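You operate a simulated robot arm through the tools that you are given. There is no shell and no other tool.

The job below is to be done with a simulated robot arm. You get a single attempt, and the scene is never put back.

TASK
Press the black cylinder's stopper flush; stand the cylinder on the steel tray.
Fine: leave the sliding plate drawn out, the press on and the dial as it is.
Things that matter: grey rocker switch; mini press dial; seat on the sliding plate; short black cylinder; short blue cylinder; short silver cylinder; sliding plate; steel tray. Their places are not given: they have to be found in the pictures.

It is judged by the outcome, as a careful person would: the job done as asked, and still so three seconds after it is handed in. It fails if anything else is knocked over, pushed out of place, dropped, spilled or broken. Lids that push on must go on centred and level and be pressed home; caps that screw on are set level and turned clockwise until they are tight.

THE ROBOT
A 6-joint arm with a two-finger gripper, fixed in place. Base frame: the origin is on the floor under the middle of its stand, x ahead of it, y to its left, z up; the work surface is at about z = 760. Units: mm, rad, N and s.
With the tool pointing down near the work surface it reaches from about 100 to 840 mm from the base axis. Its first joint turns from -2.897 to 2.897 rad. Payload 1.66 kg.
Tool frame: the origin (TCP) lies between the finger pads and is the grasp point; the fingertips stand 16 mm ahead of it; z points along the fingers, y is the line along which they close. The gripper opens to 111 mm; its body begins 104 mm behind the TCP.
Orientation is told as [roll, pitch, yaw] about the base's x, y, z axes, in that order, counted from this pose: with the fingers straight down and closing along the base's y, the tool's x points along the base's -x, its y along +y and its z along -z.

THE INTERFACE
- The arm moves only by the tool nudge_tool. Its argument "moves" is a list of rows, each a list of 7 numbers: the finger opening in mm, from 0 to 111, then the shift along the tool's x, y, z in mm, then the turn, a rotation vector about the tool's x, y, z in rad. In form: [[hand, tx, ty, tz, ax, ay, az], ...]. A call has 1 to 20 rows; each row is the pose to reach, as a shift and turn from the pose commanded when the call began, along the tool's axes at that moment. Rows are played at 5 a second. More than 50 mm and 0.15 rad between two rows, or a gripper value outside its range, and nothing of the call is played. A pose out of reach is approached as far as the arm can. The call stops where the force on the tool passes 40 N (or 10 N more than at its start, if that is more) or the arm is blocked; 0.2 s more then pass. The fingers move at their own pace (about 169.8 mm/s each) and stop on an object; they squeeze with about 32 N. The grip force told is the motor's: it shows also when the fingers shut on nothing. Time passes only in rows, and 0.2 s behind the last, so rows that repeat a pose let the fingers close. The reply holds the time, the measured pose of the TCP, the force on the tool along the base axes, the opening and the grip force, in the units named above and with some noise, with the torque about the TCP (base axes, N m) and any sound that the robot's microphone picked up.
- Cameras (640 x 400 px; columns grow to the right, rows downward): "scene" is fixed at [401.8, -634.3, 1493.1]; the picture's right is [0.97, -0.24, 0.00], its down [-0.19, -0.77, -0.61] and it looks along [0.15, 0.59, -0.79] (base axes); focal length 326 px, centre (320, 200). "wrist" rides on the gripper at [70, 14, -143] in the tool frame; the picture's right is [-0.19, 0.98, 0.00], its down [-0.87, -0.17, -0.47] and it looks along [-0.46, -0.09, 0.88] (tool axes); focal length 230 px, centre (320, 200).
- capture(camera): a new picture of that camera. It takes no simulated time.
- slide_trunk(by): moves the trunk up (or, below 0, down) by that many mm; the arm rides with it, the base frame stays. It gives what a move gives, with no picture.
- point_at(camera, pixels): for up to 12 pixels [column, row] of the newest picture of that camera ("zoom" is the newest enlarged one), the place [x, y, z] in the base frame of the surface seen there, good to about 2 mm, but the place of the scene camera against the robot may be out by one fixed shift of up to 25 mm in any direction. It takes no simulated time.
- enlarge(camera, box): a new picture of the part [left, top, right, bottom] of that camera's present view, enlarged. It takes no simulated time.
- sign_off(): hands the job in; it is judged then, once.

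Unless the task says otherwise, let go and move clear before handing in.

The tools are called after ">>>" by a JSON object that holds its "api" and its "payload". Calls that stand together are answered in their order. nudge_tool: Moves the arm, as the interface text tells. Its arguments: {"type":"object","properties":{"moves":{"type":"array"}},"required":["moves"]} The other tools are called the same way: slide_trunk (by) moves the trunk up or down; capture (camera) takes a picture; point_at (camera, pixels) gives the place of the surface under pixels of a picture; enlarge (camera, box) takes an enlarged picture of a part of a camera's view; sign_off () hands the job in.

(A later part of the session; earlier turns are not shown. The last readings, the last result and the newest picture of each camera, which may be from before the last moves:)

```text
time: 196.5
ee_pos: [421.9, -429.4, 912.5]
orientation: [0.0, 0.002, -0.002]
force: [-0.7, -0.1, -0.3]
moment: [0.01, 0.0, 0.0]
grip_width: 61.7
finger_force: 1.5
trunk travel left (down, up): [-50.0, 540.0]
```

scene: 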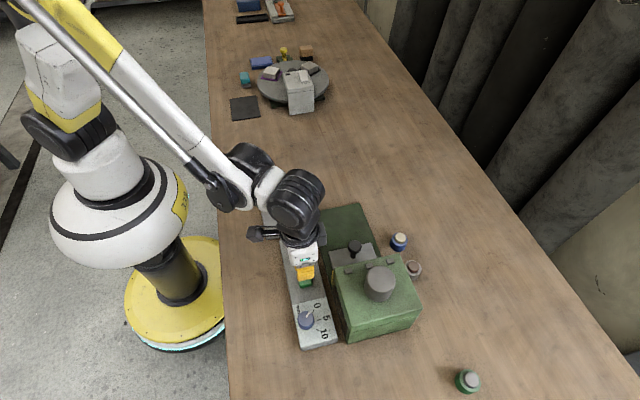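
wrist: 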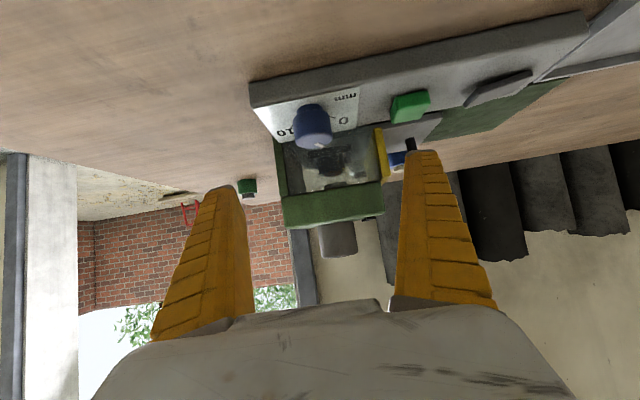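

TCP averages (422.3, -429.9, 914.2); correcting, gripping and turning clockwise 1.13 rad.

>>> {"api": "nudge_tool", "payload": {"moves": [[60, -2.5, -2.8, 45, 0, 0, 0], [60, -2.5, -2.8, 85, 0, 0, 0], [60, -2.5, -2.8, 103, 0, 0, 0], [60, -2.5, -2.8, 109, 0, 0, 0], [45, -2.5, -2.8, 109, 0, 0, 0], [36, -2.5, -2.8, 109, 0, 0, 0], [30, -2.5, -2.8, 109, 0, 0, 0], [24, -2.5, -2.8, 109, 0, 0, 0], [15, -2.5, -2.8, 109, 0, 0, 0], [15, -2.5, -2.8, 109, 0, 0, 0]]}}

>>> {"api": "nudge_tool", "payload": {"moves": [[15, 0, 0, 0, 0, 0, 0.1], [15, 0, 0, 0, 0, 0, 0.2], [15, 0, 0, 0, 0, 0, 0.3], [15, 0, 0, 0, 0, 0, 0.4], [15, 0, 0, 0, 0, 0, 0.5], [15, 0, 0, 0, 0, 0, 0.6], [15, 0, 0, 0, 0, 0, 0.7], [15, 0, 0, 0, 0, 0, 0.8], [15, 0, 0, 0, 0, 0, 0.9], [15, 0, 0, 0, 0, 0, 1.0], [15, 0, 0, 0, 0, 0, 1.1], [15, 0, 0, 0, 0, 0, 1.12], [15, 0, 0, 0, 0, 0, 1.12]]}}

>>> {"api": "nudge_tool", "payload": {"moves": [[24, 0, 0, 0, 0, 0, 0], [30, 0, 0, 0, 0, 0, 0], [36, 0, 0, 0, 0, 0, 0], [50, 0, 0, 0, 0, 0, 0], [60, 0, 0, -20, 0, 0, 0], [60, 0, 0, -60, 0, 0, 0], [60, 0, 0, -100, 0, 0, 0]]}}

>>> {"api": "capture", "payload": {"camera": "wrist"}}

>>> {"api": "enlarge", "payload": {"camera": "wrist", "box": [295, 120, 355, 190]}}

>>> {"api": "enlarge", "payload": {"camera": "scene", "box": [300, 302, 332, 334]}}

```text
time: 198.7
ee_pos: [423.6, -432.6, 805.9]
orientation: [0.0, 0.002, 0.0]
force: [-1.8, 11.2, -0.1]
moment: [0.04, 0.54, -0.01]
grip_width: 28.9
finger_force: 34.0
trunk travel left (down, up): [-50.0, 540.0]
```

```text
time: 201.5
ee_pos: [424.8, -430.7, 806.2]
orientation: [-0.002, -0.001, -1.12]
force: [4.5, 5.8, 20.6]
moment: [0.06, -0.14, -0.03]
grip_width: 29.3
finger_force: 33.9
trunk travel left (down, up): [-50.0, 540.0]
```

```text
time: 203.1
ee_pos: [422.9, -433.5, 906.8]
orientation: [-0.001, 0.0, -1.118]
force: [0.3, -0.2, -1.0]
moment: [-0.02, -0.01, 0.02]
grip_width: 62.0
finger_force: 1.8
trunk travel left (down, up): [-50.0, 540.0]
```

```text
taken
```

wrist: 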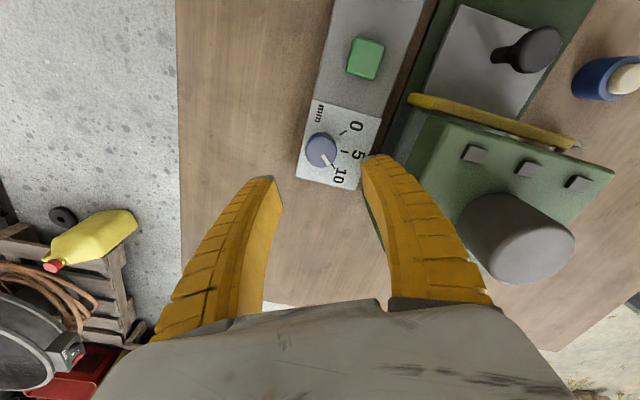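

```text
5.71 times, centred on (325, 155) of wrist
```

zoom: 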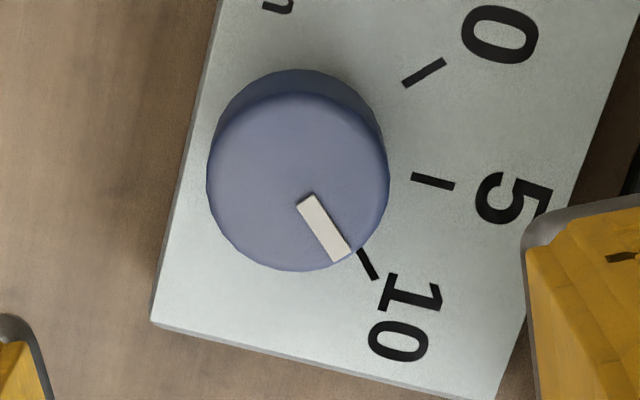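

```text
12.50 times, centred on (316, 318) of scene
```

zoom: 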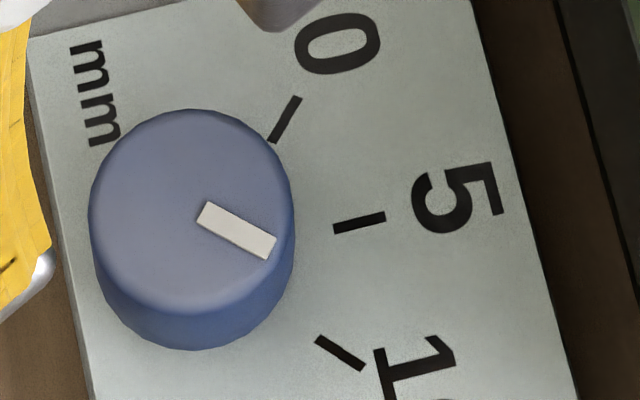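

The dial reads 9.45 in both views. Going to the green button, pressing once, then checking through the window.

>>> {"api": "nudge_tool", "payload": {"moves": [[50, 9.2, 7.3, 0, 0, 0, -0.134], [40, 18.4, 14.6, 0, 0, 0, -0.267], [30, 27.5, 21.9, 0, 0, 0, -0.4], [20, 36.7, 29.3, 0, 0, 0, -0.534], [10, 45.9, 36.6, 0, 0, 0, -0.668], [0, 55, 43.9, 0, 0, 0, -0.8], [0, 64.2, 51.2, 0, 0, 0, -0.935], [0, 74.5, 57.5, 0, 0, 0, -1.07], [0, 74.5, 57.5, 35, 0, 0, -1.118], [0, 74.5, 57.5, 57, 0, 0, -1.118], [0, 74.5, 57.5, 57, 0, 0, -1.118]]}}

>>> {"api": "nudge_tool", "payload": {"moves": [[0, 0, 0, 0, 0, 0, 0]]}}

>>> {"api": "capture", "payload": {"camera": "wrist"}}

```text
time: 205.5
ee_pos: [443.8, -341.5, 847.2]
orientation: [0.0, 0.001, -0.002]
force: [0.4, 0.8, -0.3]
moment: [0.0, 0.01, 0.02]
grip_width: 0.0
finger_force: 28.1
trunk travel left (down, up): [-50.0, 540.0]
```

```text
time: 205.9
ee_pos: [444.0, -342.0, 848.6]
orientation: [0.0, 0.003, -0.002]
force: [-0.4, 0.6, 1.3]
moment: [0.01, 0.01, 0.0]
grip_width: 0.1
finger_force: 28.4
trunk travel left (down, up): [-50.0, 540.0]
```

```text
taken
```

wrist: 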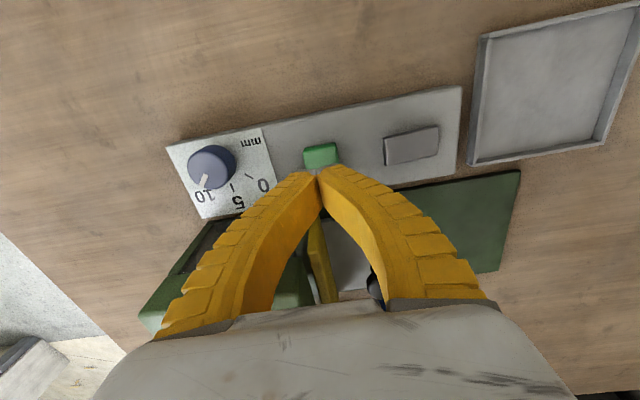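

>>> {"api": "nudge_tool", "payload": {"moves": [[0, 3, 0, 20, 0, 0, 0], [0, 3, 0, 32, 0, 0, 0], [0, 3, 0, 38, 0, 0, 0], [0, 3, 0, 41, 0, 0, 0], [0, 3, 0, 43, 0, 0, 0], [0, 3, 0, 45, 0, 0, 0], [0, 3, 0, 45, 0, 0, 0]]}}

>>> {"api": "nudge_tool", "payload": {"moves": [[0, 0, 0, -15, 0, 0, 0], [0, 0, 0, -30, 0, 0, 0], [0, 0, 0, -45, 0, 0, 0], [0, 0, 0, -45, 0, 0, 0], [0, 0, 0, -45, 0, 0, 0], [0, 0, 0, -45, 0, 0, 0], [0, 0, 0, -45, 0, 0, 0]]}}

>>> {"api": "nudge_tool", "payload": {"moves": [[0, 0, 0, -40, 0, 0, 0], [40, 18, -30, -50, 0, 0, 0], [80, 36, -60, -50, 0, 0, 0], [110, 53, -90, -50, 0, 0, 0], [110, 53, -91, -48, 0, -0.14, 0], [110, 53, -91, -45, 0, -0.28, 0], [110, 53, -91, -40, 0, -0.42, 0], [110, 53, -91, -35, 0, -0.56, 0], [110, 53, -91, -30, 0, -0.7, 0], [110, 53, -91, -25, 0, -0.82, 0], [110, 53, -91, -20, 0, -0.95, 0], [110, 53, -91, -20, 0, -0.95, 0]]}}

>>> {"api": "capture", "payload": {"camera": "wrist"}}

>>> {"api": "enlarge", "payload": {"camera": "wrist", "box": [318, 158, 346, 180]}}

```text
time: 207.5
ee_pos: [441.9, -341.8, 803.4]
orientation: [0.0, 0.002, -0.002]
force: [2.0, -2.2, 13.1]
moment: [0.0, -0.04, -0.02]
grip_width: 5.7
finger_force: 29.0
trunk travel left (down, up): [-50.0, 540.0]
heard: click
```

```text
time: 209.1
ee_pos: [441.6, -340.8, 846.0]
orientation: [0.0, 0.001, -0.003]
force: [0.4, -0.7, -0.1]
moment: [0.01, 0.03, 0.0]
grip_width: 0.0
finger_force: 28.3
trunk travel left (down, up): [-50.0, 540.0]
```

```text
time: 211.7
ee_pos: [388.1, -432.0, 867.2]
orientation: [0.001, -0.951, -0.002]
force: [-0.1, -0.5, 0.3]
moment: [0.03, -0.01, 0.06]
grip_width: 110.2
finger_force: 0.0
trunk travel left (down, up): [-50.0, 540.0]
```

```text
taken
```

wrist: 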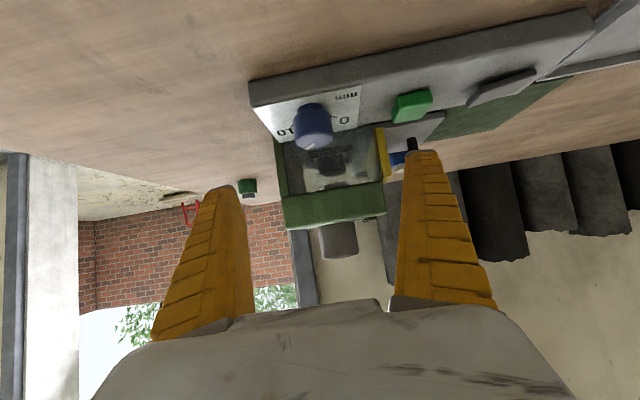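

```text
16.00 times, centred on (332, 169) of wrist
```

zoom: 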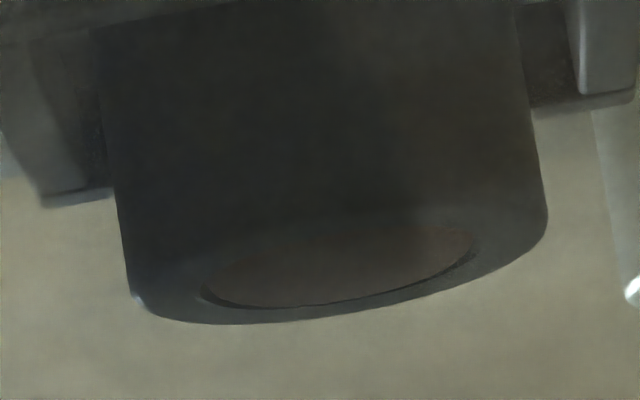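

Now the rim outlines the whole stopper (zoom 340,265): it has moved to about rim level. Sampling heights.

>>> {"api": "point_at", "payload": {"camera": "zoom", "pixels": [[300, 260], [330, 270], [360, 255], [390, 250], [420, 245], [270, 275], [300, 285], [340, 285], [380, 275], [420, 262], [250, 285], [340, 245]]}}

>>> {"api": "point_at", "payload": {"camera": "zoom", "pixels": [[310, 275], [350, 265], [400, 255], [280, 265], [240, 280], [320, 292], [360, 282], [400, 270], [440, 250], [290, 292], [450, 240], [235, 270]]}}

>>> {"api": "point_at", "payload": {"camera": "zoom", "pixels": [[170, 275], [170, 295], [185, 260], [220, 242], [260, 228], [300, 220], [340, 215], [490, 232], [505, 235], [500, 250], [520, 222], [165, 305]]}}

>>> {"api": "point_at", "payload": {"camera": "zoom", "pixels": [[155, 285], [165, 270], [185, 275], [200, 252], [240, 235], [280, 224], [320, 218], [495, 225], [510, 230], [520, 210], [185, 310], [480, 255]]}}

```text
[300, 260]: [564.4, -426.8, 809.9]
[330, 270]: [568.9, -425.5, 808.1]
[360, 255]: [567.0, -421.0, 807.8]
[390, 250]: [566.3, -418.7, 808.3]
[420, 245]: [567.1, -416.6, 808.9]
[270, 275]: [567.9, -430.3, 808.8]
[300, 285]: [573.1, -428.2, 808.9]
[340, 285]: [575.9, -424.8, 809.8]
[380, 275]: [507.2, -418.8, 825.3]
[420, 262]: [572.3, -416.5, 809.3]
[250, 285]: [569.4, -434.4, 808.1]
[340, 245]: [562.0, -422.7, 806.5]
```

```text
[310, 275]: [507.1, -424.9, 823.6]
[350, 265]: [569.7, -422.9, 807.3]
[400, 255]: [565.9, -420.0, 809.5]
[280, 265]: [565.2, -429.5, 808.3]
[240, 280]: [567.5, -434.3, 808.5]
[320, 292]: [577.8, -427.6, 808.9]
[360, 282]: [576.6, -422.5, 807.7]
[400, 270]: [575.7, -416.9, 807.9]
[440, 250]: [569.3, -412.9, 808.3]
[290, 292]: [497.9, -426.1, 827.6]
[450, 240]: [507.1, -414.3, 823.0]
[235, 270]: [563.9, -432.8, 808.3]
```

```text
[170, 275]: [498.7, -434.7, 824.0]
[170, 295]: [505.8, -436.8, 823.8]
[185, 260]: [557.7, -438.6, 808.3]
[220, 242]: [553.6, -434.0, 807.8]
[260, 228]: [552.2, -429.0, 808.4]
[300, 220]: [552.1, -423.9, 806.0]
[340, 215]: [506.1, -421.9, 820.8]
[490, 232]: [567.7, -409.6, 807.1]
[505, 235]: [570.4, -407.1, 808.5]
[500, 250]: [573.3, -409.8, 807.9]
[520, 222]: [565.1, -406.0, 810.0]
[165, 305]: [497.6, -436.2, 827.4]
```

```text
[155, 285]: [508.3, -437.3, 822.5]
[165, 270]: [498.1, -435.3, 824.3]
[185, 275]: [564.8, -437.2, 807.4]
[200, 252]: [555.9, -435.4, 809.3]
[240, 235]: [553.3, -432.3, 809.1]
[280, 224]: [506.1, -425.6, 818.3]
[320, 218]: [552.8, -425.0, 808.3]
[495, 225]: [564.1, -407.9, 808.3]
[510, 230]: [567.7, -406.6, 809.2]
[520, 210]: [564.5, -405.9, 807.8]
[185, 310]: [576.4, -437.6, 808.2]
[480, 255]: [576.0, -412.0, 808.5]
```

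Stopper ≈808.5 and rim ≈808.3: flush within measurement noise. Now I'll draw the plate out: straighten, turn to yaw -90° and go to the handle at (571, -301.5).

>>> {"api": "nudge_tool", "payload": {"moves": [[110, -6, 0, -4, 0, 0.14, 0], [110, -12, 0, -8, 0, 0.28, 0], [100, -18, 0, -13, 0, 0.42, 0], [90, -24, 0, -17, 0, 0.56, 0], [80, -30, 0, -21, 0, 0.7, 0], [70, -36, 0, -25, 0, 0.82, 0], [60, -40.6, 0, -29.1, 0, 0.951, 0], [60, -40.6, 0, -29.1, 0, 0.951, 0]]}}

>>> {"api": "nudge_tool", "payload": {"moves": [[60, 0, 32, 0, 0, 0, 0.12], [60, 0, 64, 0, 0, 0, 0.25], [60, 0, 96, 0, 0, 0, 0.38], [60, 0, 130, 0, 0, 0, 0.51], [60, -25, 130, 0, 0, 0, 0.64], [60, -50, 130, 0, 0, 0, 0.77], [60, -75, 130, 0, 0, 0, 0.9], [60, -100, 130, 0, 0, 0, 1.03], [60, -125, 130, 0, 0, 0, 1.16], [60, -150, 130, 0, 0, 0, 1.29], [60, -170, 130, 0, 0, 0, 1.43], [60, -183, 130, 0, 0, 0, 1.569], [60, -183, 130, 0, 0, 0, 1.569]]}}

>>> {"api": "nudge_tool", "payload": {"moves": [[60, 0, 0, 0, 0, 0, 0]]}}

>>> {"api": "nudge_tool", "payload": {"moves": [[60, 0, 0, 0, 0, 0, 0]]}}

>>> {"api": "capture", "payload": {"camera": "wrist"}}

>>> {"api": "enlarge", "payload": {"camera": "wrist", "box": [290, 120, 350, 180]}}

```text
time: 213.5
ee_pos: [387.3, -431.8, 917.1]
orientation: [0.001, 0.006, -0.002]
force: [-0.2, 0.0, 0.7]
moment: [0.02, 0.04, -0.01]
grip_width: 61.9
finger_force: 1.5
trunk travel left (down, up): [-50.0, 540.0]
```

```text
time: 216.3
ee_pos: [570.4, -303.8, 916.5]
orientation: [-0.004, -0.001, -1.572]
force: [0.0, -0.1, -0.2]
moment: [0.0, 0.02, -0.03]
grip_width: 62.2
finger_force: 1.0
trunk travel left (down, up): [-50.0, 540.0]
```

```text
time: 216.7
ee_pos: [572.1, -303.4, 915.8]
orientation: [-0.003, -0.001, -1.57]
force: [0.5, -0.4, 0.0]
moment: [0.0, 0.0, -0.01]
grip_width: 62.1
finger_force: 1.3
trunk travel left (down, up): [-50.0, 540.0]
```

```text
time: 217.1
ee_pos: [570.2, -302.7, 917.4]
orientation: [-0.005, 0.001, -1.571]
force: [-0.1, 0.3, -0.1]
moment: [0.0, 0.0, 0.03]
grip_width: 61.9
finger_force: 1.2
trunk travel left (down, up): [-50.0, 540.0]
```

```text
taken
```

wrist: 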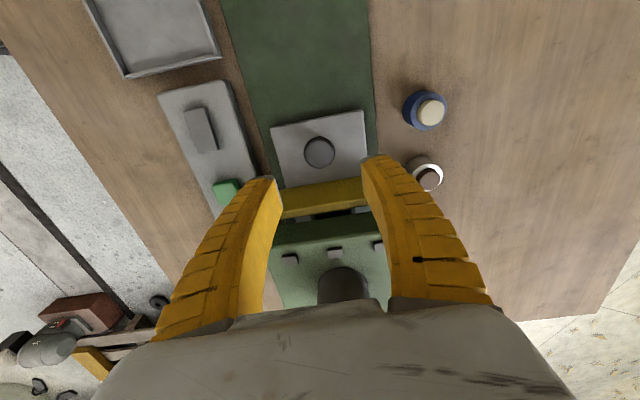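

```text
6.67 times, centred on (320, 150) of wrist
```

zoom: 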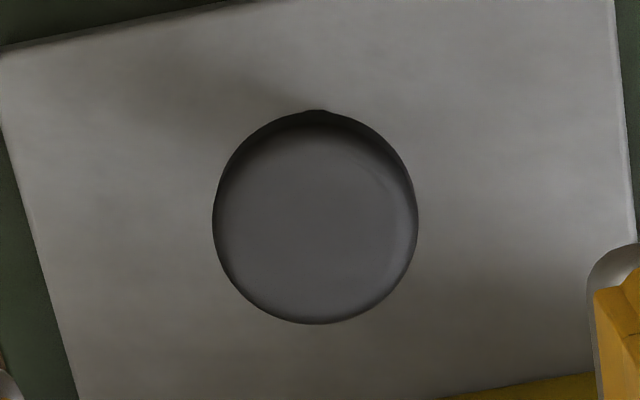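

TCP averages (570.9, -303.3, 916.6); knob at about (570, -301.5). Descending, gripping, and drawing the plate out.

>>> {"api": "nudge_tool", "payload": {"moves": [[60, 1.8, -1, 45, 0, 0, 0], [60, 1.8, -1, 78, 0, 0, 0], [60, 1.8, -1, 89, 0, 0, 0], [45, 1.8, -1, 89, 0, 0, 0], [36, 1.8, -1, 89, 0, 0, 0], [30, 1.8, -1, 89, 0, 0, 0], [24, 1.8, -1, 89, 0, 0, 0], [15, 1.8, -1, 89, 0, 0, 0], [15, 1.8, -1, 89, 0, 0, 0]]}}

```text
time: 219.1
ee_pos: [569.4, -301.5, 828.7]
orientation: [-0.002, 0.0, -1.571]
force: [-7.1, 2.3, -3.3]
moment: [0.0, 0.02, 0.01]
grip_width: 27.6
finger_force: 34.2
trunk travel left (down, up): [-50.0, 540.0]
```

Good grip with low side force. Drawing the plate out smoothly in two stages.

>>> {"api": "nudge_tool", "payload": {"moves": [[15, 0.5, -0.2, 0, 0, 0, 0], [15, 2, -0.3, 0, 0, 0, 0], [15, 4, -0.3, 0, 0, 0, 0], [15, 7, -0.3, 0, 0, 0, 0], [15, 11, -0.3, 0, 0, 0, 0], [15, 15, -0.3, 0, 0, 0, 0], [15, 19, -0.3, 0, 0, 0, 0], [15, 24, -0.3, 0, 0, 0, 0], [15, 29, -0.3, 0, 0, 0, 0], [15, 34, -0.3, 0, 0, 0, 0], [15, 39, -0.3, 0, 0, 0, 0], [15, 44, -0.3, 0, 0, 0, 0], [15, 49, -0.3, 0, 0, 0, 0], [15, 54, -0.3, 0, 0, 0, 0], [15, 58, -0.3, 0, 0, 0, 0], [15, 61, -0.3, 0, 0, 0, 0], [15, 63, -0.3, 0, 0, 0, 0], [15, 64, -0.3, 0, 0, 0, 0]]}}

>>> {"api": "nudge_tool", "payload": {"moves": [[15, 1, 0, 0, 0, 0, 0], [15, 4, 0, 0, 0, 0, 0], [15, 8, 0, 0, 0, 0, 0], [15, 13, 0, 0, 0, 0, 0], [15, 18, 0, 0, 0, 0, 0], [15, 23, 0, 0, 0, 0, 0], [15, 28, 0, 0, 0, 0, 0], [15, 33, 0, 0, 0, 0, 0], [15, 38, 0, 0, 0, 0, 0], [15, 43, 0, 0, 0, 0, 0], [15, 48, 0, 0, 0, 0, 0], [15, 53, 0, 0, 0, 0, 0], [15, 57, 0, 0, 0, 0, 0], [15, 61, 0, 0, 0, 0, 0], [15, 64, 0, 0, 0, 0, 0], [15, 66, 0, 0, 0, 0, 0], [15, 67, 0, 0, 0, 0, 0]]}}

>>> {"api": "enlarge", "payload": {"camera": "scene", "box": [300, 170, 420, 270]}}

```text
time: 222.9
ee_pos: [569.7, -236.6, 828.3]
orientation: [-0.003, 0.001, -1.571]
force: [9.0, -1.2, 7.0]
moment: [-0.03, -0.07, 0.05]
grip_width: 27.4
finger_force: 33.8
trunk travel left (down, up): [-50.0, 540.0]
```

```text
time: 226.5
ee_pos: [569.6, -169.5, 827.1]
orientation: [-0.003, 0.001, -1.57]
force: [14.3, 0.9, -0.5]
moment: [-0.08, -0.17, -0.03]
grip_width: 27.2
finger_force: 33.2
trunk travel left (down, up): [-50.0, 540.0]
```

```text
4.00 times, centred on (360, 220) of scene
```

zoom: 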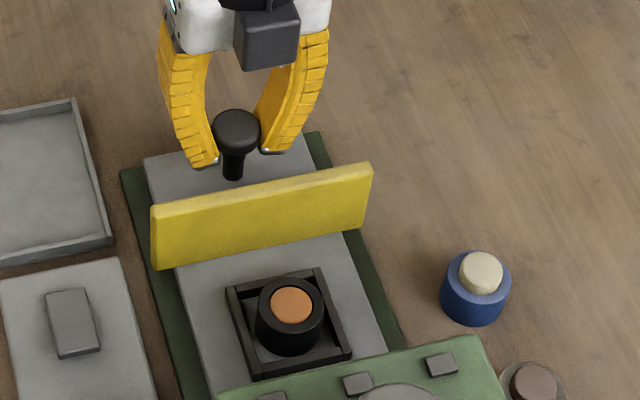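

The plate is out and the stopper looks flush. Releasing the handle and moving above the cylinder to verify with the wrist camera.

>>> {"api": "nudge_tool", "payload": {"moves": [[35, 0, 0, 0, 0, 0, 0], [50, 0, 0, 0, 0, 0, 0], [60, 0, 0, -25, 0, 0, 0], [60, 0, 0, -70, 0, 0, 0], [60, -40, 0, -80, 0, 0, 0], [60, -80, 0, -80, 0, 0, 0], [60, -117, 0, -80, 0, 0, 0], [60, -117, 0, -80, 0, 0, 0]]}}

>>> {"api": "capture", "payload": {"camera": "wrist"}}

>>> {"api": "enlarge", "payload": {"camera": "wrist", "box": [300, 125, 340, 170]}}

>>> {"api": "enlarge", "payload": {"camera": "scene", "box": [345, 235, 395, 275]}}

```text
time: 228.3
ee_pos: [569.5, -290.9, 908.8]
orientation: [-0.003, -0.001, -1.572]
force: [0.0, 0.0, 0.0]
moment: [0.02, -0.01, 0.01]
grip_width: 62.1
finger_force: 0.8
trunk travel left (down, up): [-50.0, 540.0]
```

```text
taken
```

wrist: 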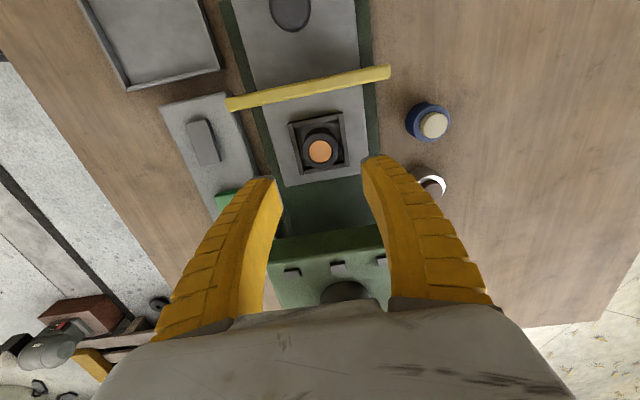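

```text
8.89 times, centred on (320, 148) of wrist
```

zoom: 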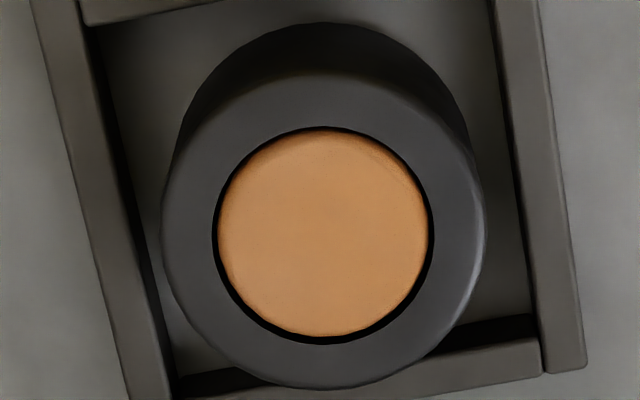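

```text
10.00 times, centred on (370, 255) of scene
```

zoom: 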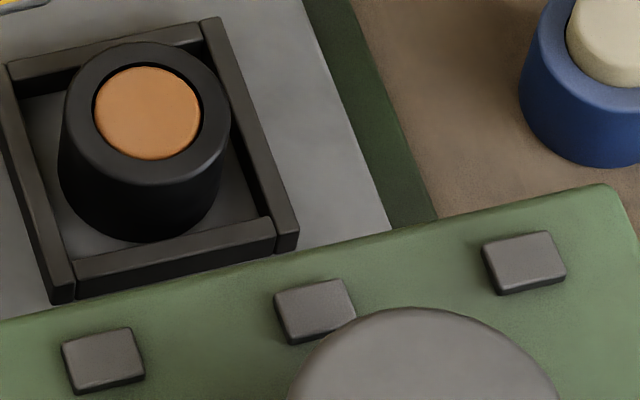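

Visually flush. Measuring heights from both cameras.

>>> {"api": "point_at", "payload": {"camera": "zoom", "pixels": [[148, 100], [130, 100], [168, 100], [148, 82], [148, 118], [120, 112], [178, 112], [135, 132], [165, 132], [148, 142], [112, 105], [186, 105]]}}

>>> {"api": "point_at", "payload": {"camera": "zoom", "pixels": [[82, 85], [79, 105], [82, 130], [97, 150], [118, 165], [143, 172], [168, 169], [193, 158], [210, 138], [216, 115], [214, 95], [203, 75]]}}

>>> {"api": "enlarge", "payload": {"camera": "wrist", "box": [300, 125, 340, 170]}}

>>> {"api": "point_at", "payload": {"camera": "zoom", "pixels": [[325, 190], [300, 190], [350, 190], [275, 210], [375, 210], [325, 220], [300, 240], [350, 240], [325, 270], [280, 260], [370, 260], [325, 300]]}}

>>> {"api": "point_at", "payload": {"camera": "zoom", "pixels": [[310, 205], [340, 205], [260, 235], [390, 235], [310, 255], [340, 255], [290, 280], [360, 280], [310, 175], [340, 175], [265, 190], [385, 190]]}}

>>> {"api": "point_at", "payload": {"camera": "zoom", "pixels": [[190, 245], [192, 222], [197, 200], [207, 178], [222, 155], [240, 135], [262, 118], [290, 105], [320, 100], [350, 103], [380, 115], [405, 130]]}}

>>> {"api": "point_at", "payload": {"camera": "zoom", "pixels": [[425, 150], [440, 175], [452, 200], [457, 225], [457, 250], [450, 280], [438, 305], [420, 330], [192, 270], [200, 300], [215, 325], [325, 362]]}}

```text
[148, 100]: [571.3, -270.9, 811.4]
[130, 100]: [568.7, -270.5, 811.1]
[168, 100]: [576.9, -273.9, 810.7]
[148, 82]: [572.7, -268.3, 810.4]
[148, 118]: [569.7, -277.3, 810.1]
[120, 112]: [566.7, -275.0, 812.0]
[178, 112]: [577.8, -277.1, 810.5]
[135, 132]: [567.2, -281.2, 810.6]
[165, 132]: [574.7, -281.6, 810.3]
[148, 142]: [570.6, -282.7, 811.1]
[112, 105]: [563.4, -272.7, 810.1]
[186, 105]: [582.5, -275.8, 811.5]
```

```text
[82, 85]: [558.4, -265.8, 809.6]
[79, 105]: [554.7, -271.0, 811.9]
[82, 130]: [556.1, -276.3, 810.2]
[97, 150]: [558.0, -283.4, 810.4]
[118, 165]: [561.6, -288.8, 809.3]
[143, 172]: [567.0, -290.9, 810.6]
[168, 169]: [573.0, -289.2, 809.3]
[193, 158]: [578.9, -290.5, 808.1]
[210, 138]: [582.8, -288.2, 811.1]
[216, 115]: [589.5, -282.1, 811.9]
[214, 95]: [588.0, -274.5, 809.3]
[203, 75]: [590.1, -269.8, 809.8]
```

```text
8.89 times, centred on (320, 148) of wrist
```

zoom: 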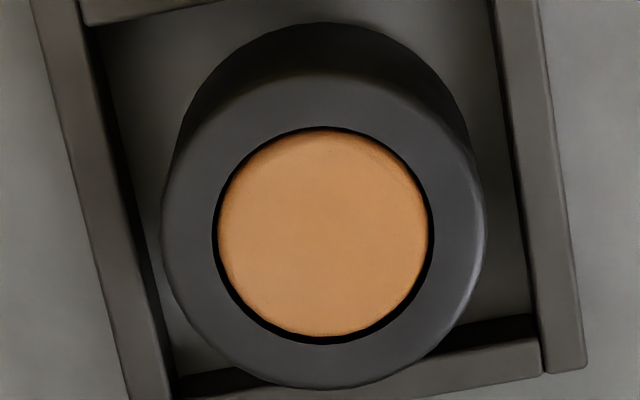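

```text
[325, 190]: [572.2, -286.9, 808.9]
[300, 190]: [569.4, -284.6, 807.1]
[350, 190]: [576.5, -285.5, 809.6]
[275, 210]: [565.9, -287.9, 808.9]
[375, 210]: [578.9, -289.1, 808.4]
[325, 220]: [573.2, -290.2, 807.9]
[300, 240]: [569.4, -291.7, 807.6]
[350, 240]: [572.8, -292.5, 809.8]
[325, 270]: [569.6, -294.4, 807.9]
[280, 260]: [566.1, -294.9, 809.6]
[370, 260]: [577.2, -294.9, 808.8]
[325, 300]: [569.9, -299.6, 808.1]
```

```text
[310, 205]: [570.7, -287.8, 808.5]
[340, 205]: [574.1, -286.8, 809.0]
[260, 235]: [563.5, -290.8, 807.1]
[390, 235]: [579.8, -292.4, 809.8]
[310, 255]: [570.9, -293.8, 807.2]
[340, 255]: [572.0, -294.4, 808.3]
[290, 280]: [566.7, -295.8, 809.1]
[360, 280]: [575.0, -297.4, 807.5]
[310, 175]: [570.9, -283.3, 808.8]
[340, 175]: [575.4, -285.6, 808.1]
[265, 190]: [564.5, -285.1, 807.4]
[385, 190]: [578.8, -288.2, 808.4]
```

```text
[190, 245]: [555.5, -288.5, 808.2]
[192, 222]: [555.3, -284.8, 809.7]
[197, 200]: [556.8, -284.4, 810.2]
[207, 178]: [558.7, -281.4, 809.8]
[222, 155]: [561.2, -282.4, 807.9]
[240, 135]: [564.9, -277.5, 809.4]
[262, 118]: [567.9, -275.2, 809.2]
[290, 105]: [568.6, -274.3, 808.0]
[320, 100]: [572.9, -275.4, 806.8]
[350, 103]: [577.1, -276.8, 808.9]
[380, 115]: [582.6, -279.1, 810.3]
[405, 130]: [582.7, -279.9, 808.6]
```

```text
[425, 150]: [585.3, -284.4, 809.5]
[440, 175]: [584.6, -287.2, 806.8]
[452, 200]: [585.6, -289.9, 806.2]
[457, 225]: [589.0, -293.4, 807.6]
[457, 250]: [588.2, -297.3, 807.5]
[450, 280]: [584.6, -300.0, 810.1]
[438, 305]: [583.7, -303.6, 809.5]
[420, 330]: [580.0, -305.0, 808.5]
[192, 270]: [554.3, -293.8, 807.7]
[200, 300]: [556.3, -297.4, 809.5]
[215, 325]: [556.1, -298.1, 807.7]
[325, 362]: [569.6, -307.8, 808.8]
```

Averaged over ~110 points the stopper is within about 0.1–0.2 mm of the rim, but I want a visual check of the gap ring. Zooming very close with both cameras.

>>> {"api": "enlarge", "payload": {"camera": "wrist", "box": [310, 136, 332, 166]}}

>>> {"api": "enlarge", "payload": {"camera": "scene", "box": [344, 237, 362, 255]}}

```text
13.33 times, centred on (321, 151) of wrist
```

zoom: 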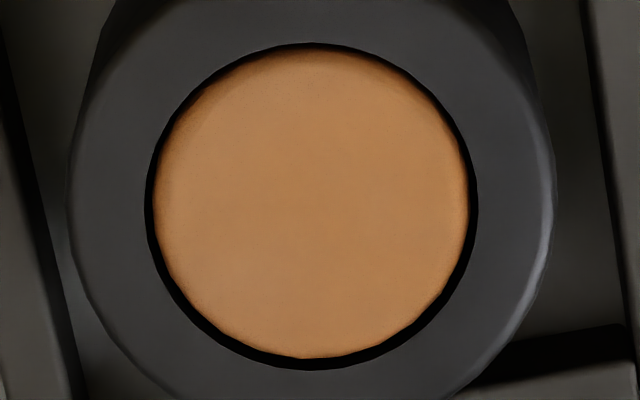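

```text
16.00 times, centred on (353, 246) of scene
```

zoom: 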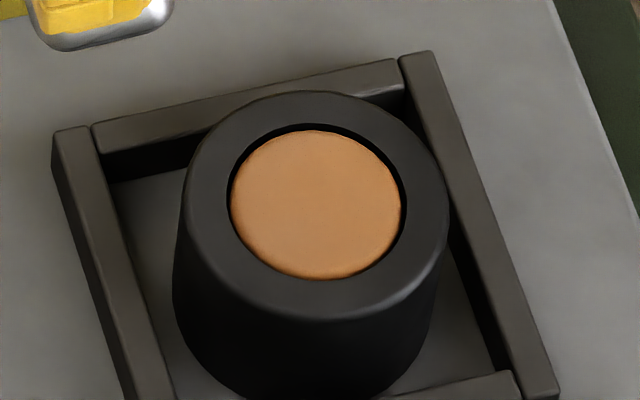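

Both views show a thin even gap ring consistent with flush. I'll take one more batch of depth samples from the scene camera to be sure it isn't recessed.

>>> {"api": "point_at", "payload": {"camera": "zoom", "pixels": [[315, 205], [290, 190], [340, 190], [265, 205], [365, 205], [290, 220], [340, 220], [315, 235], [315, 175], [280, 240], [350, 240], [315, 255]]}}

>>> {"api": "point_at", "payload": {"camera": "zoom", "pixels": [[300, 200], [330, 200], [275, 180], [355, 180], [260, 220], [370, 220], [300, 245], [330, 245], [300, 160], [335, 160], [300, 215], [330, 215]]}}

>>> {"api": "point_at", "payload": {"camera": "zoom", "pixels": [[207, 200], [205, 220], [210, 240], [220, 258], [235, 275], [255, 290], [280, 300], [310, 304], [340, 302], [370, 293], [395, 278], [412, 260]]}}

>>> {"api": "point_at", "payload": {"camera": "zoom", "pixels": [[423, 240], [427, 220], [427, 200], [423, 180], [415, 160], [400, 142], [380, 126], [355, 114], [330, 108], [300, 107], [270, 113], [245, 126]]}}

```text
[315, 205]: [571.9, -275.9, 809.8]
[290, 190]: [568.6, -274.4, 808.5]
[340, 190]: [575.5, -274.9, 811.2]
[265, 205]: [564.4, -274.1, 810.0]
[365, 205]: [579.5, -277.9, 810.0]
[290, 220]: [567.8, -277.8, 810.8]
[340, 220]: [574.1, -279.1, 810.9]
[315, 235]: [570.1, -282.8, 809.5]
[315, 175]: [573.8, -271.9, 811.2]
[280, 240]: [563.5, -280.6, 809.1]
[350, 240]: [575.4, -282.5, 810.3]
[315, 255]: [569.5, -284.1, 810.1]
```

```text
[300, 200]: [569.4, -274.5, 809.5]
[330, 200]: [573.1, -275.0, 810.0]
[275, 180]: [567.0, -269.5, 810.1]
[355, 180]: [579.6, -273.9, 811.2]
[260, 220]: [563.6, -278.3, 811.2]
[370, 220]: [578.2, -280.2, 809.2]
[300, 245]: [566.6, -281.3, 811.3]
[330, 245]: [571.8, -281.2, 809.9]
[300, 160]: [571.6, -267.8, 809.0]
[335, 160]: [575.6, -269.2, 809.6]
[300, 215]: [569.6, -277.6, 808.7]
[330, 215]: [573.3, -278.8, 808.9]
```

```text
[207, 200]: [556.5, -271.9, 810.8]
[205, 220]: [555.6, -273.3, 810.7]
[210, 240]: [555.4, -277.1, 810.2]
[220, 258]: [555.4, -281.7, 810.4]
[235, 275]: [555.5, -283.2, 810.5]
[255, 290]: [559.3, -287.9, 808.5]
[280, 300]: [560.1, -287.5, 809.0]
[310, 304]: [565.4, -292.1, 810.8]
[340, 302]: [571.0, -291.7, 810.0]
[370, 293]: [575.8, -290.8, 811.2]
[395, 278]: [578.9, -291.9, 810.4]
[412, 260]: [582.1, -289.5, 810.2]
```

```text
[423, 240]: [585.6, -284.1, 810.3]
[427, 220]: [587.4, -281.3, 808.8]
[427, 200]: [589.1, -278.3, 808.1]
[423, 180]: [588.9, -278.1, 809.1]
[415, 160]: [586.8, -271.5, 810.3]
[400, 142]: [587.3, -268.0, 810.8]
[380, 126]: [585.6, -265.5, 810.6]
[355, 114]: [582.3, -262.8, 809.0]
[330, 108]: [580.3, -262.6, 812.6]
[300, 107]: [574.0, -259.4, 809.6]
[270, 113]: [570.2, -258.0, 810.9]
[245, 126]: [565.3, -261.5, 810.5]
```

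Scene samples: stopper 810.0 vs rim 810.1 — flush. Now I'll pick the cylinder up; first get an averaged TCP reading and check its centre.

>>> {"api": "nudge_tool", "payload": {"moves": [[60, 0, 0, 0, 0, 0, 0]]}}

>>> {"api": "nudge_tool", "payload": {"moves": [[60, 0, 0, 0, 0, 0, 0]]}}

>>> {"api": "capture", "payload": {"camera": "wrist"}}

>>> {"api": "enlarge", "payload": {"camera": "wrist", "box": [300, 125, 340, 170]}}

>>> {"api": "point_at", "payload": {"camera": "zoom", "pixels": [[166, 235], [482, 235], [324, 78], [324, 384], [172, 200], [476, 200], [172, 270], [476, 270], [180, 180], [470, 180]]}}

```text
time: 228.7
ee_pos: [571.0, -291.2, 909.3]
orientation: [-0.004, -0.001, -1.572]
force: [0.4, 0.1, -0.3]
moment: [0.01, -0.05, 0.0]
grip_width: 62.1
finger_force: 1.0
trunk travel left (down, up): [-50.0, 540.0]
```

```text
time: 229.1
ee_pos: [570.8, -288.9, 909.3]
orientation: [-0.003, 0.0, -1.57]
force: [0.4, -0.5, 0.3]
moment: [0.0, -0.03, -0.01]
grip_width: 61.8
finger_force: 1.5
trunk travel left (down, up): [-50.0, 540.0]
```

```text
taken
```

wrist: 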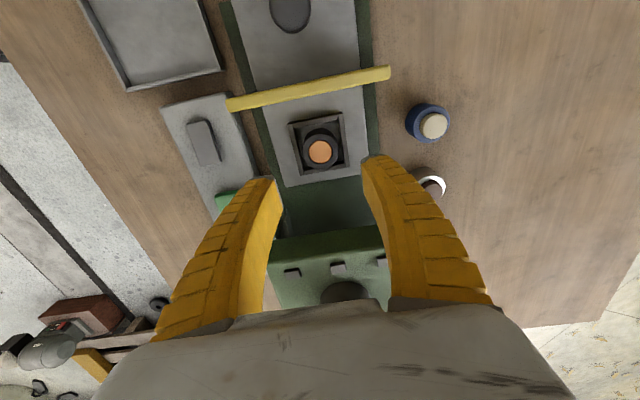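

```text
8.89 times, centred on (320, 148) of wrist
```

zoom: 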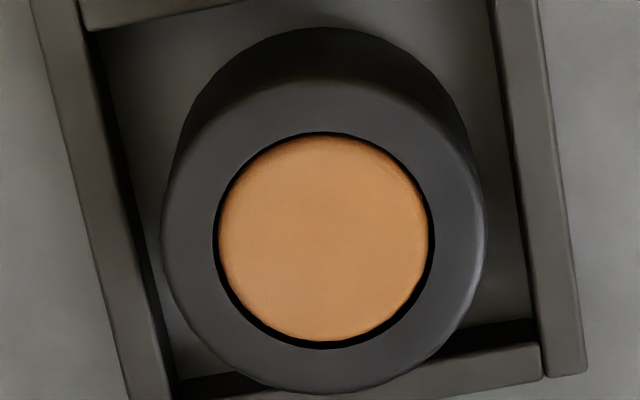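

```text
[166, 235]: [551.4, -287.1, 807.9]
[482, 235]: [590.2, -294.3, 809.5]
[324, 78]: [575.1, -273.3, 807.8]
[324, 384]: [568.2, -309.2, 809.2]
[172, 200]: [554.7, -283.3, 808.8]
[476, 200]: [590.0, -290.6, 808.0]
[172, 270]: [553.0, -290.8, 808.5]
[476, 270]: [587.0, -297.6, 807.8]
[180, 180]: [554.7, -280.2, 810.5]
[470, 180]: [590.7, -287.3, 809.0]
```

Cylinder centre (571.2, -291), TCP (570.4, -290.3, 909.1). Descending 100 mm (tips stay ~3 mm above the seat walls) and closing gently.

>>> {"api": "nudge_tool", "payload": {"moves": [[60, -0.7, 0.8, 40, 0, 0.003, 0], [60, -0.7, 0.8, 75, 0, 0.003, 0], [60, -0.7, 0.8, 92, 0, 0.003, 0], [60, -0.7, 0.8, 100, 0, 0.003, 0], [50, -0.7, 0.8, 100, 0, 0.003, 0], [44, -0.7, 0.8, 100, 0, 0.003, 0], [40, -0.7, 0.8, 100, 0, 0.003, 0], [36, -0.7, 0.8, 100, 0, 0.003, 0], [30, -0.7, 0.8, 100, 0, 0.003, 0], [30, -0.7, 0.8, 100, 0, 0.003, 0]]}}

>>> {"api": "capture", "payload": {"camera": "wrist"}}

>>> {"api": "enlarge", "payload": {"camera": "scene", "box": [310, 190, 410, 280]}}

```text
time: 231.3
ee_pos: [569.9, -288.3, 806.8]
orientation: [-0.003, 0.002, -1.572]
force: [3.6, -0.9, 12.0]
moment: [-0.3, -0.07, 0.07]
grip_width: 35.6
finger_force: 31.8
trunk travel left (down, up): [-50.0, 540.0]
```

```text
taken
```

wrist: 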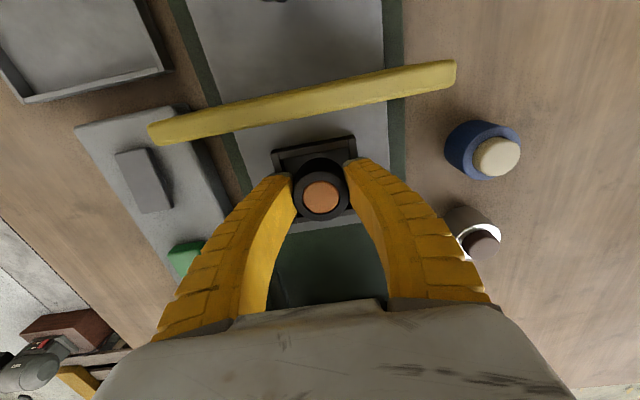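

```text
4.44 times, centred on (360, 235) of scene
```

zoom: 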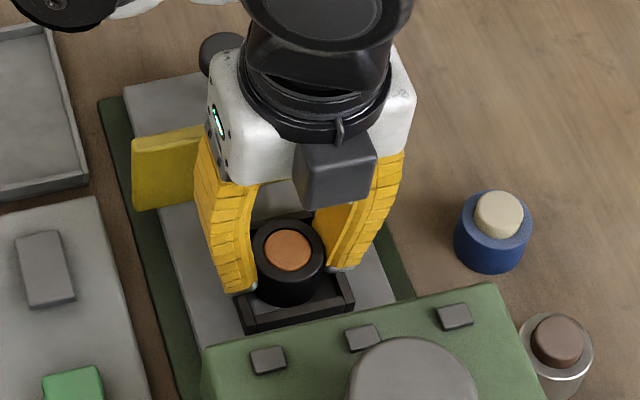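

Gripped (35.6 mm). Lifting straight up.

>>> {"api": "nudge_tool", "payload": {"moves": [[30, 0, 0, -5, 0, 0, 0], [30, 0, 0, -15, 0, 0, 0], [30, 0, 0, -40, 0, 0, 0], [30, 0, 0, -80, 0, 0, 0], [30, 0, 0, -110, 0, 0, 0], [30, 0, 0, -110, 0, 0, 0]]}}

>>> {"api": "capture", "payload": {"camera": "wrist"}}

>>> {"api": "point_at", "payload": {"camera": "wrist", "pixels": [[80, 0], [205, 5], [220, 72], [128, 90], [150, 40], [175, 85], [213, 40]]}}

>>> {"api": "enlarge", "payload": {"camera": "scene", "box": [310, 160, 410, 260]}}

```text
time: 232.7
ee_pos: [570.8, -287.2, 916.4]
orientation: [-0.004, 0.004, -1.573]
force: [-0.4, -0.3, -1.4]
moment: [-0.01, 0.01, 0.01]
grip_width: 33.5
finger_force: 32.8
trunk travel left (down, up): [-50.0, 540.0]
```

```text
taken
```

wrist: 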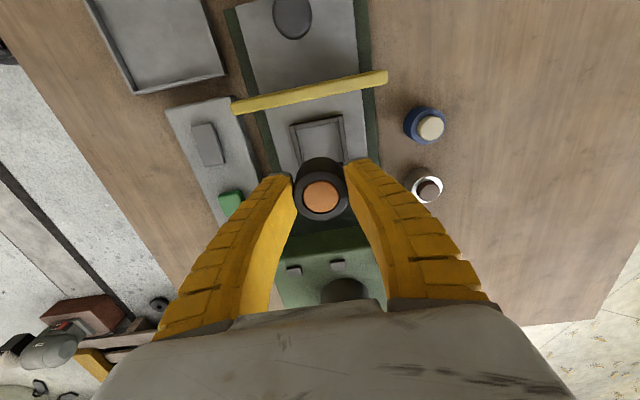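

```text
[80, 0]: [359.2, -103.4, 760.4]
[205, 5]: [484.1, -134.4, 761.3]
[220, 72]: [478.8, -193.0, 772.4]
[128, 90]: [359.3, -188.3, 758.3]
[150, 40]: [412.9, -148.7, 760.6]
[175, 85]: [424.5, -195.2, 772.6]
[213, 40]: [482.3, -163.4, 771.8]
```

```text
4.00 times, centred on (360, 210) of scene
```

zoom: 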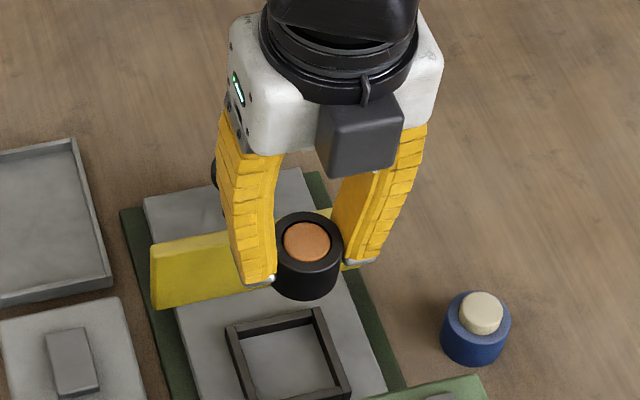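

Held level with the stopper flush. Moving above the tray centre (≈423, -136) at this height.

>>> {"api": "nudge_tool", "payload": {"moves": [[30, 25, -24, 0, 0, 0, 0], [30, 50, -49, 0, 0, 0, 0], [30, 75, -74, 0, 0, 0, 0], [30, 100, -98, 0, 0, 0, 0], [30, 125, -123, 0, 0, 0, 0], [30, 150, -147, 0, 0, 0, 0], [30, 150, -147, 0, 0, 0, 0]]}}

>>> {"api": "capture", "payload": {"camera": "wrist"}}

>>> {"api": "enlarge", "payload": {"camera": "scene", "box": [240, 150, 360, 250]}}

```text
time: 234.3
ee_pos: [422.9, -138.5, 918.9]
orientation: [-0.005, 0.001, -1.57]
force: [-0.3, 0.4, -2.0]
moment: [0.0, -0.03, -0.01]
grip_width: 33.3
finger_force: 32.2
trunk travel left (down, up): [-50.0, 540.0]
```

```text
taken
```

wrist: 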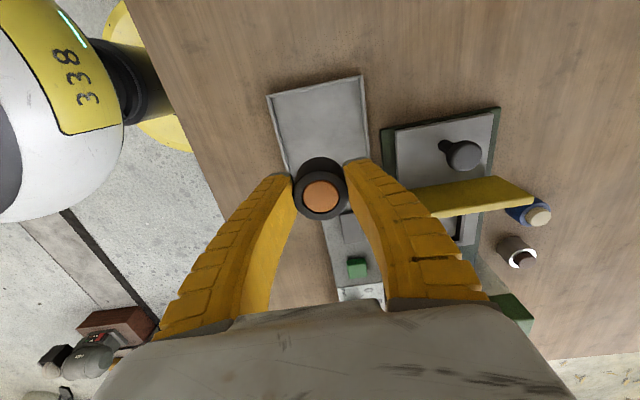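

```text
4.00 times, centred on (300, 200) of scene
```

zoom: 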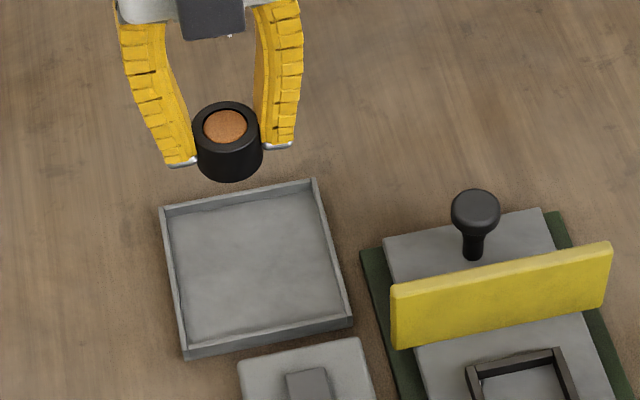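

Above the tray. I'll measure the tray's edges and floor from this view.

>>> {"api": "point_at", "payload": {"camera": "wrist", "pixels": [[270, 97], [361, 78], [285, 165], [372, 160], [320, 120], [300, 140], [345, 110], [315, 88], [278, 130], [366, 120], [330, 145], [290, 110]]}}

>>> {"api": "enlarge", "payload": {"camera": "wrist", "box": [260, 65, 390, 185]}}

>>> {"api": "enlarge", "payload": {"camera": "wrist", "box": [290, 150, 352, 225]}}

```text
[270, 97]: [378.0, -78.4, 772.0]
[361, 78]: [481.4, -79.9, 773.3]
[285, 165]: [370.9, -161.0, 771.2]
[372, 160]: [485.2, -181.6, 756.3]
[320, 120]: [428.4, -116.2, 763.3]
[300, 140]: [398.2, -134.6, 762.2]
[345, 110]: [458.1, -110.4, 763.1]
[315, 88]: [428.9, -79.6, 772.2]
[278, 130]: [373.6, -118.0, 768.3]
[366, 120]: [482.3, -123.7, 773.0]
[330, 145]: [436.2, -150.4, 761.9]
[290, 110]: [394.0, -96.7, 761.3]
```

```text
3.33 times, centred on (325, 125) of wrist
```

zoom: 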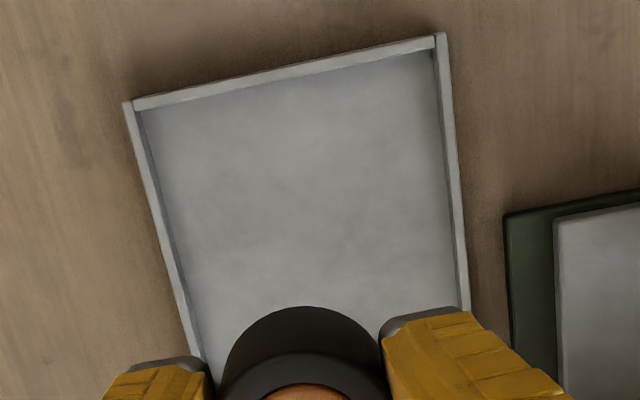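

```text
5.33 times, centred on (321, 188) of wrist
```

zoom: 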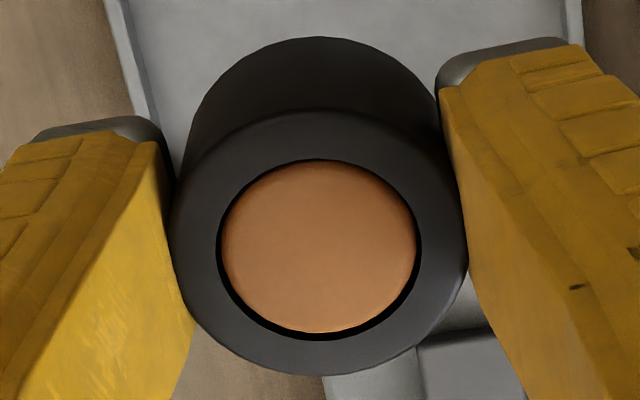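

Tray: x 372–484, y -195 to -78, floor z≈762.4, wall tops ≈772.5, so its centre is about (428, -137). I'll sample the rim height of the held cylinder to know how far to lower.

>>> {"api": "point_at", "payload": {"camera": "zoom", "pixels": [[200, 230], [440, 230], [320, 130], [250, 150], [390, 150], [215, 310], [430, 310], [320, 355], [320, 250], [280, 220], [360, 220], [320, 300]]}}

>>> {"api": "nudge_tool", "payload": {"moves": [[30, 0, 0, 0, 0, 0, 0]]}}

>>> {"api": "nudge_tool", "payload": {"moves": [[30, 0, 0, 0, 0, 0, 0]]}}

```text
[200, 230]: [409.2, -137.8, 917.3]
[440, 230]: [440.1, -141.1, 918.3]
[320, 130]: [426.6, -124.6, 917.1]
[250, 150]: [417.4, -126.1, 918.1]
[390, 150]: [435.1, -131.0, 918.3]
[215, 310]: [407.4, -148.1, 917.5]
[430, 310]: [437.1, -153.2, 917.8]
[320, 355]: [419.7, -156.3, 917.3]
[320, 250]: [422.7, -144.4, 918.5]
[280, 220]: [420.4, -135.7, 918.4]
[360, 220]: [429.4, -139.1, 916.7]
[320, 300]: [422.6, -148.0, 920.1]
```

```text
time: 234.7
ee_pos: [422.9, -138.4, 918.5]
orientation: [-0.006, 0.002, -1.573]
force: [0.4, -0.5, -2.0]
moment: [-0.01, 0.01, 0.02]
grip_width: 33.2
finger_force: 32.0
trunk travel left (down, up): [-50.0, 540.0]
```

```text
time: 235.1
ee_pos: [423.8, -139.7, 917.0]
orientation: [-0.005, 0.003, -1.571]
force: [-0.2, -0.4, -1.3]
moment: [0.05, 0.01, -0.04]
grip_width: 33.2
finger_force: 32.0
trunk travel left (down, up): [-50.0, 540.0]
```

Rim at z≈917.7 and level, so the bottom is ~887.5 and must go down ~125 mm. Lowering over (428, -137), stopping slightly above the floor.

>>> {"api": "nudge_tool", "payload": {"moves": [[30, 3, 4.5, 20, 0, 0.005, 0], [30, 3, 4.5, 65, 0, 0.005, 0], [30, 3, 4.5, 100, 0, 0.005, 0], [30, 3, 4.5, 114, 0, 0.005, 0], [30, 3, 4.5, 119, 0, 0.005, 0], [30, 3, 4.5, 122, 0, 0.005, 0], [30, 3, 4.5, 122, 0, 0.005, 0]]}}

>>> {"api": "enlarge", "payload": {"camera": "scene", "box": [240, 170, 340, 250]}}

>>> {"api": "capture", "payload": {"camera": "wrist"}}

```text
time: 236.7
ee_pos: [427.9, -134.5, 794.8]
orientation: [-0.004, 0.008, -1.571]
force: [0.3, -0.2, -1.6]
moment: [0.01, -0.03, 0.0]
grip_width: 33.1
finger_force: 31.5
trunk travel left (down, up): [-50.0, 540.0]
```

```text
5.00 times, centred on (290, 210) of scene
```

zoom: 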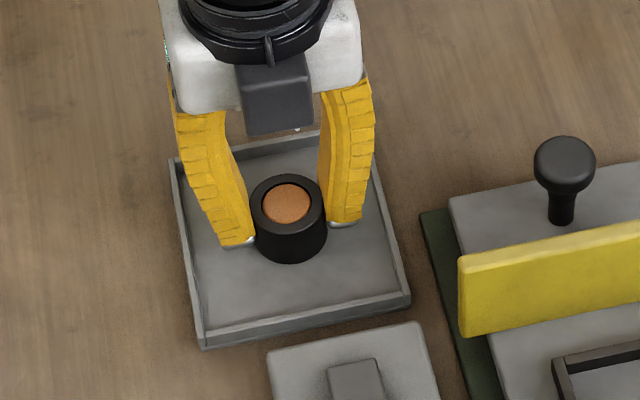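

```text
taken
```

wrist: 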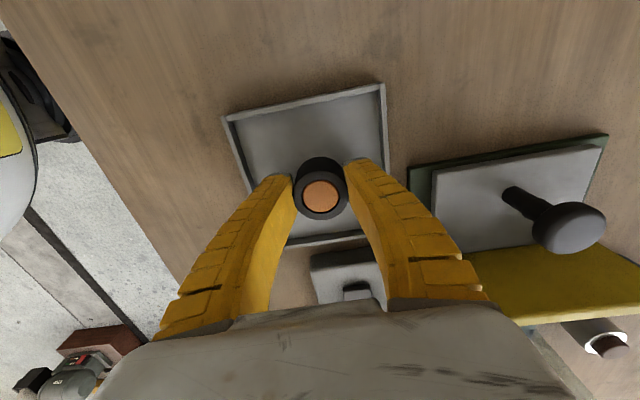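

The cylinder is just above the tray floor, centred. I'll lower millimetre by millimetre until contact.

>>> {"api": "nudge_tool", "payload": {"moves": [[30, 0, 0, 1, 0, 0, 0], [30, 0, 0, 2, 0, 0, 0], [30, 0, 0, 2, 0, 0, 0]]}}

```text
time: 237.5
ee_pos: [427.6, -134.4, 793.1]
orientation: [-0.002, 0.007, -1.571]
force: [-0.1, 0.1, -1.8]
moment: [-0.03, -0.02, 0.06]
grip_width: 33.6
finger_force: 32.6
trunk travel left (down, up): [-50.0, 540.0]
```

>>> {"api": "nudge_tool", "payload": {"moves": [[30, 0, 0, 0.7, 0, 0, 0], [30, 0, 0, 1.4, 0, 0, 0], [30, 0, 0, 1.4, 0, 0, 0]]}}

```text
time: 238.3
ee_pos: [427.8, -135.1, 794.1]
orientation: [-0.004, 0.005, -1.57]
force: [0.4, 0.1, -1.4]
moment: [-0.02, 0.01, 0.0]
grip_width: 33.3
finger_force: 31.9
trunk travel left (down, up): [-50.0, 540.0]
```

No contact yet (force still -1.4 N, just the weight). A bit lower.

>>> {"api": "nudge_tool", "payload": {"moves": [[30, 0, 0, 0.7, 0, 0, 0], [30, 0, 0, 1.2, 0, 0, 0], [30, 0, 0, 1.2, 0, 0, 0]]}}

```text
time: 239.1
ee_pos: [428.2, -135.4, 792.8]
orientation: [-0.005, 0.005, -1.571]
force: [3.6, -0.8, 9.7]
moment: [-0.18, -0.04, 0.09]
grip_width: 34.5
finger_force: 32.0
trunk travel left (down, up): [-50.0, 540.0]
```

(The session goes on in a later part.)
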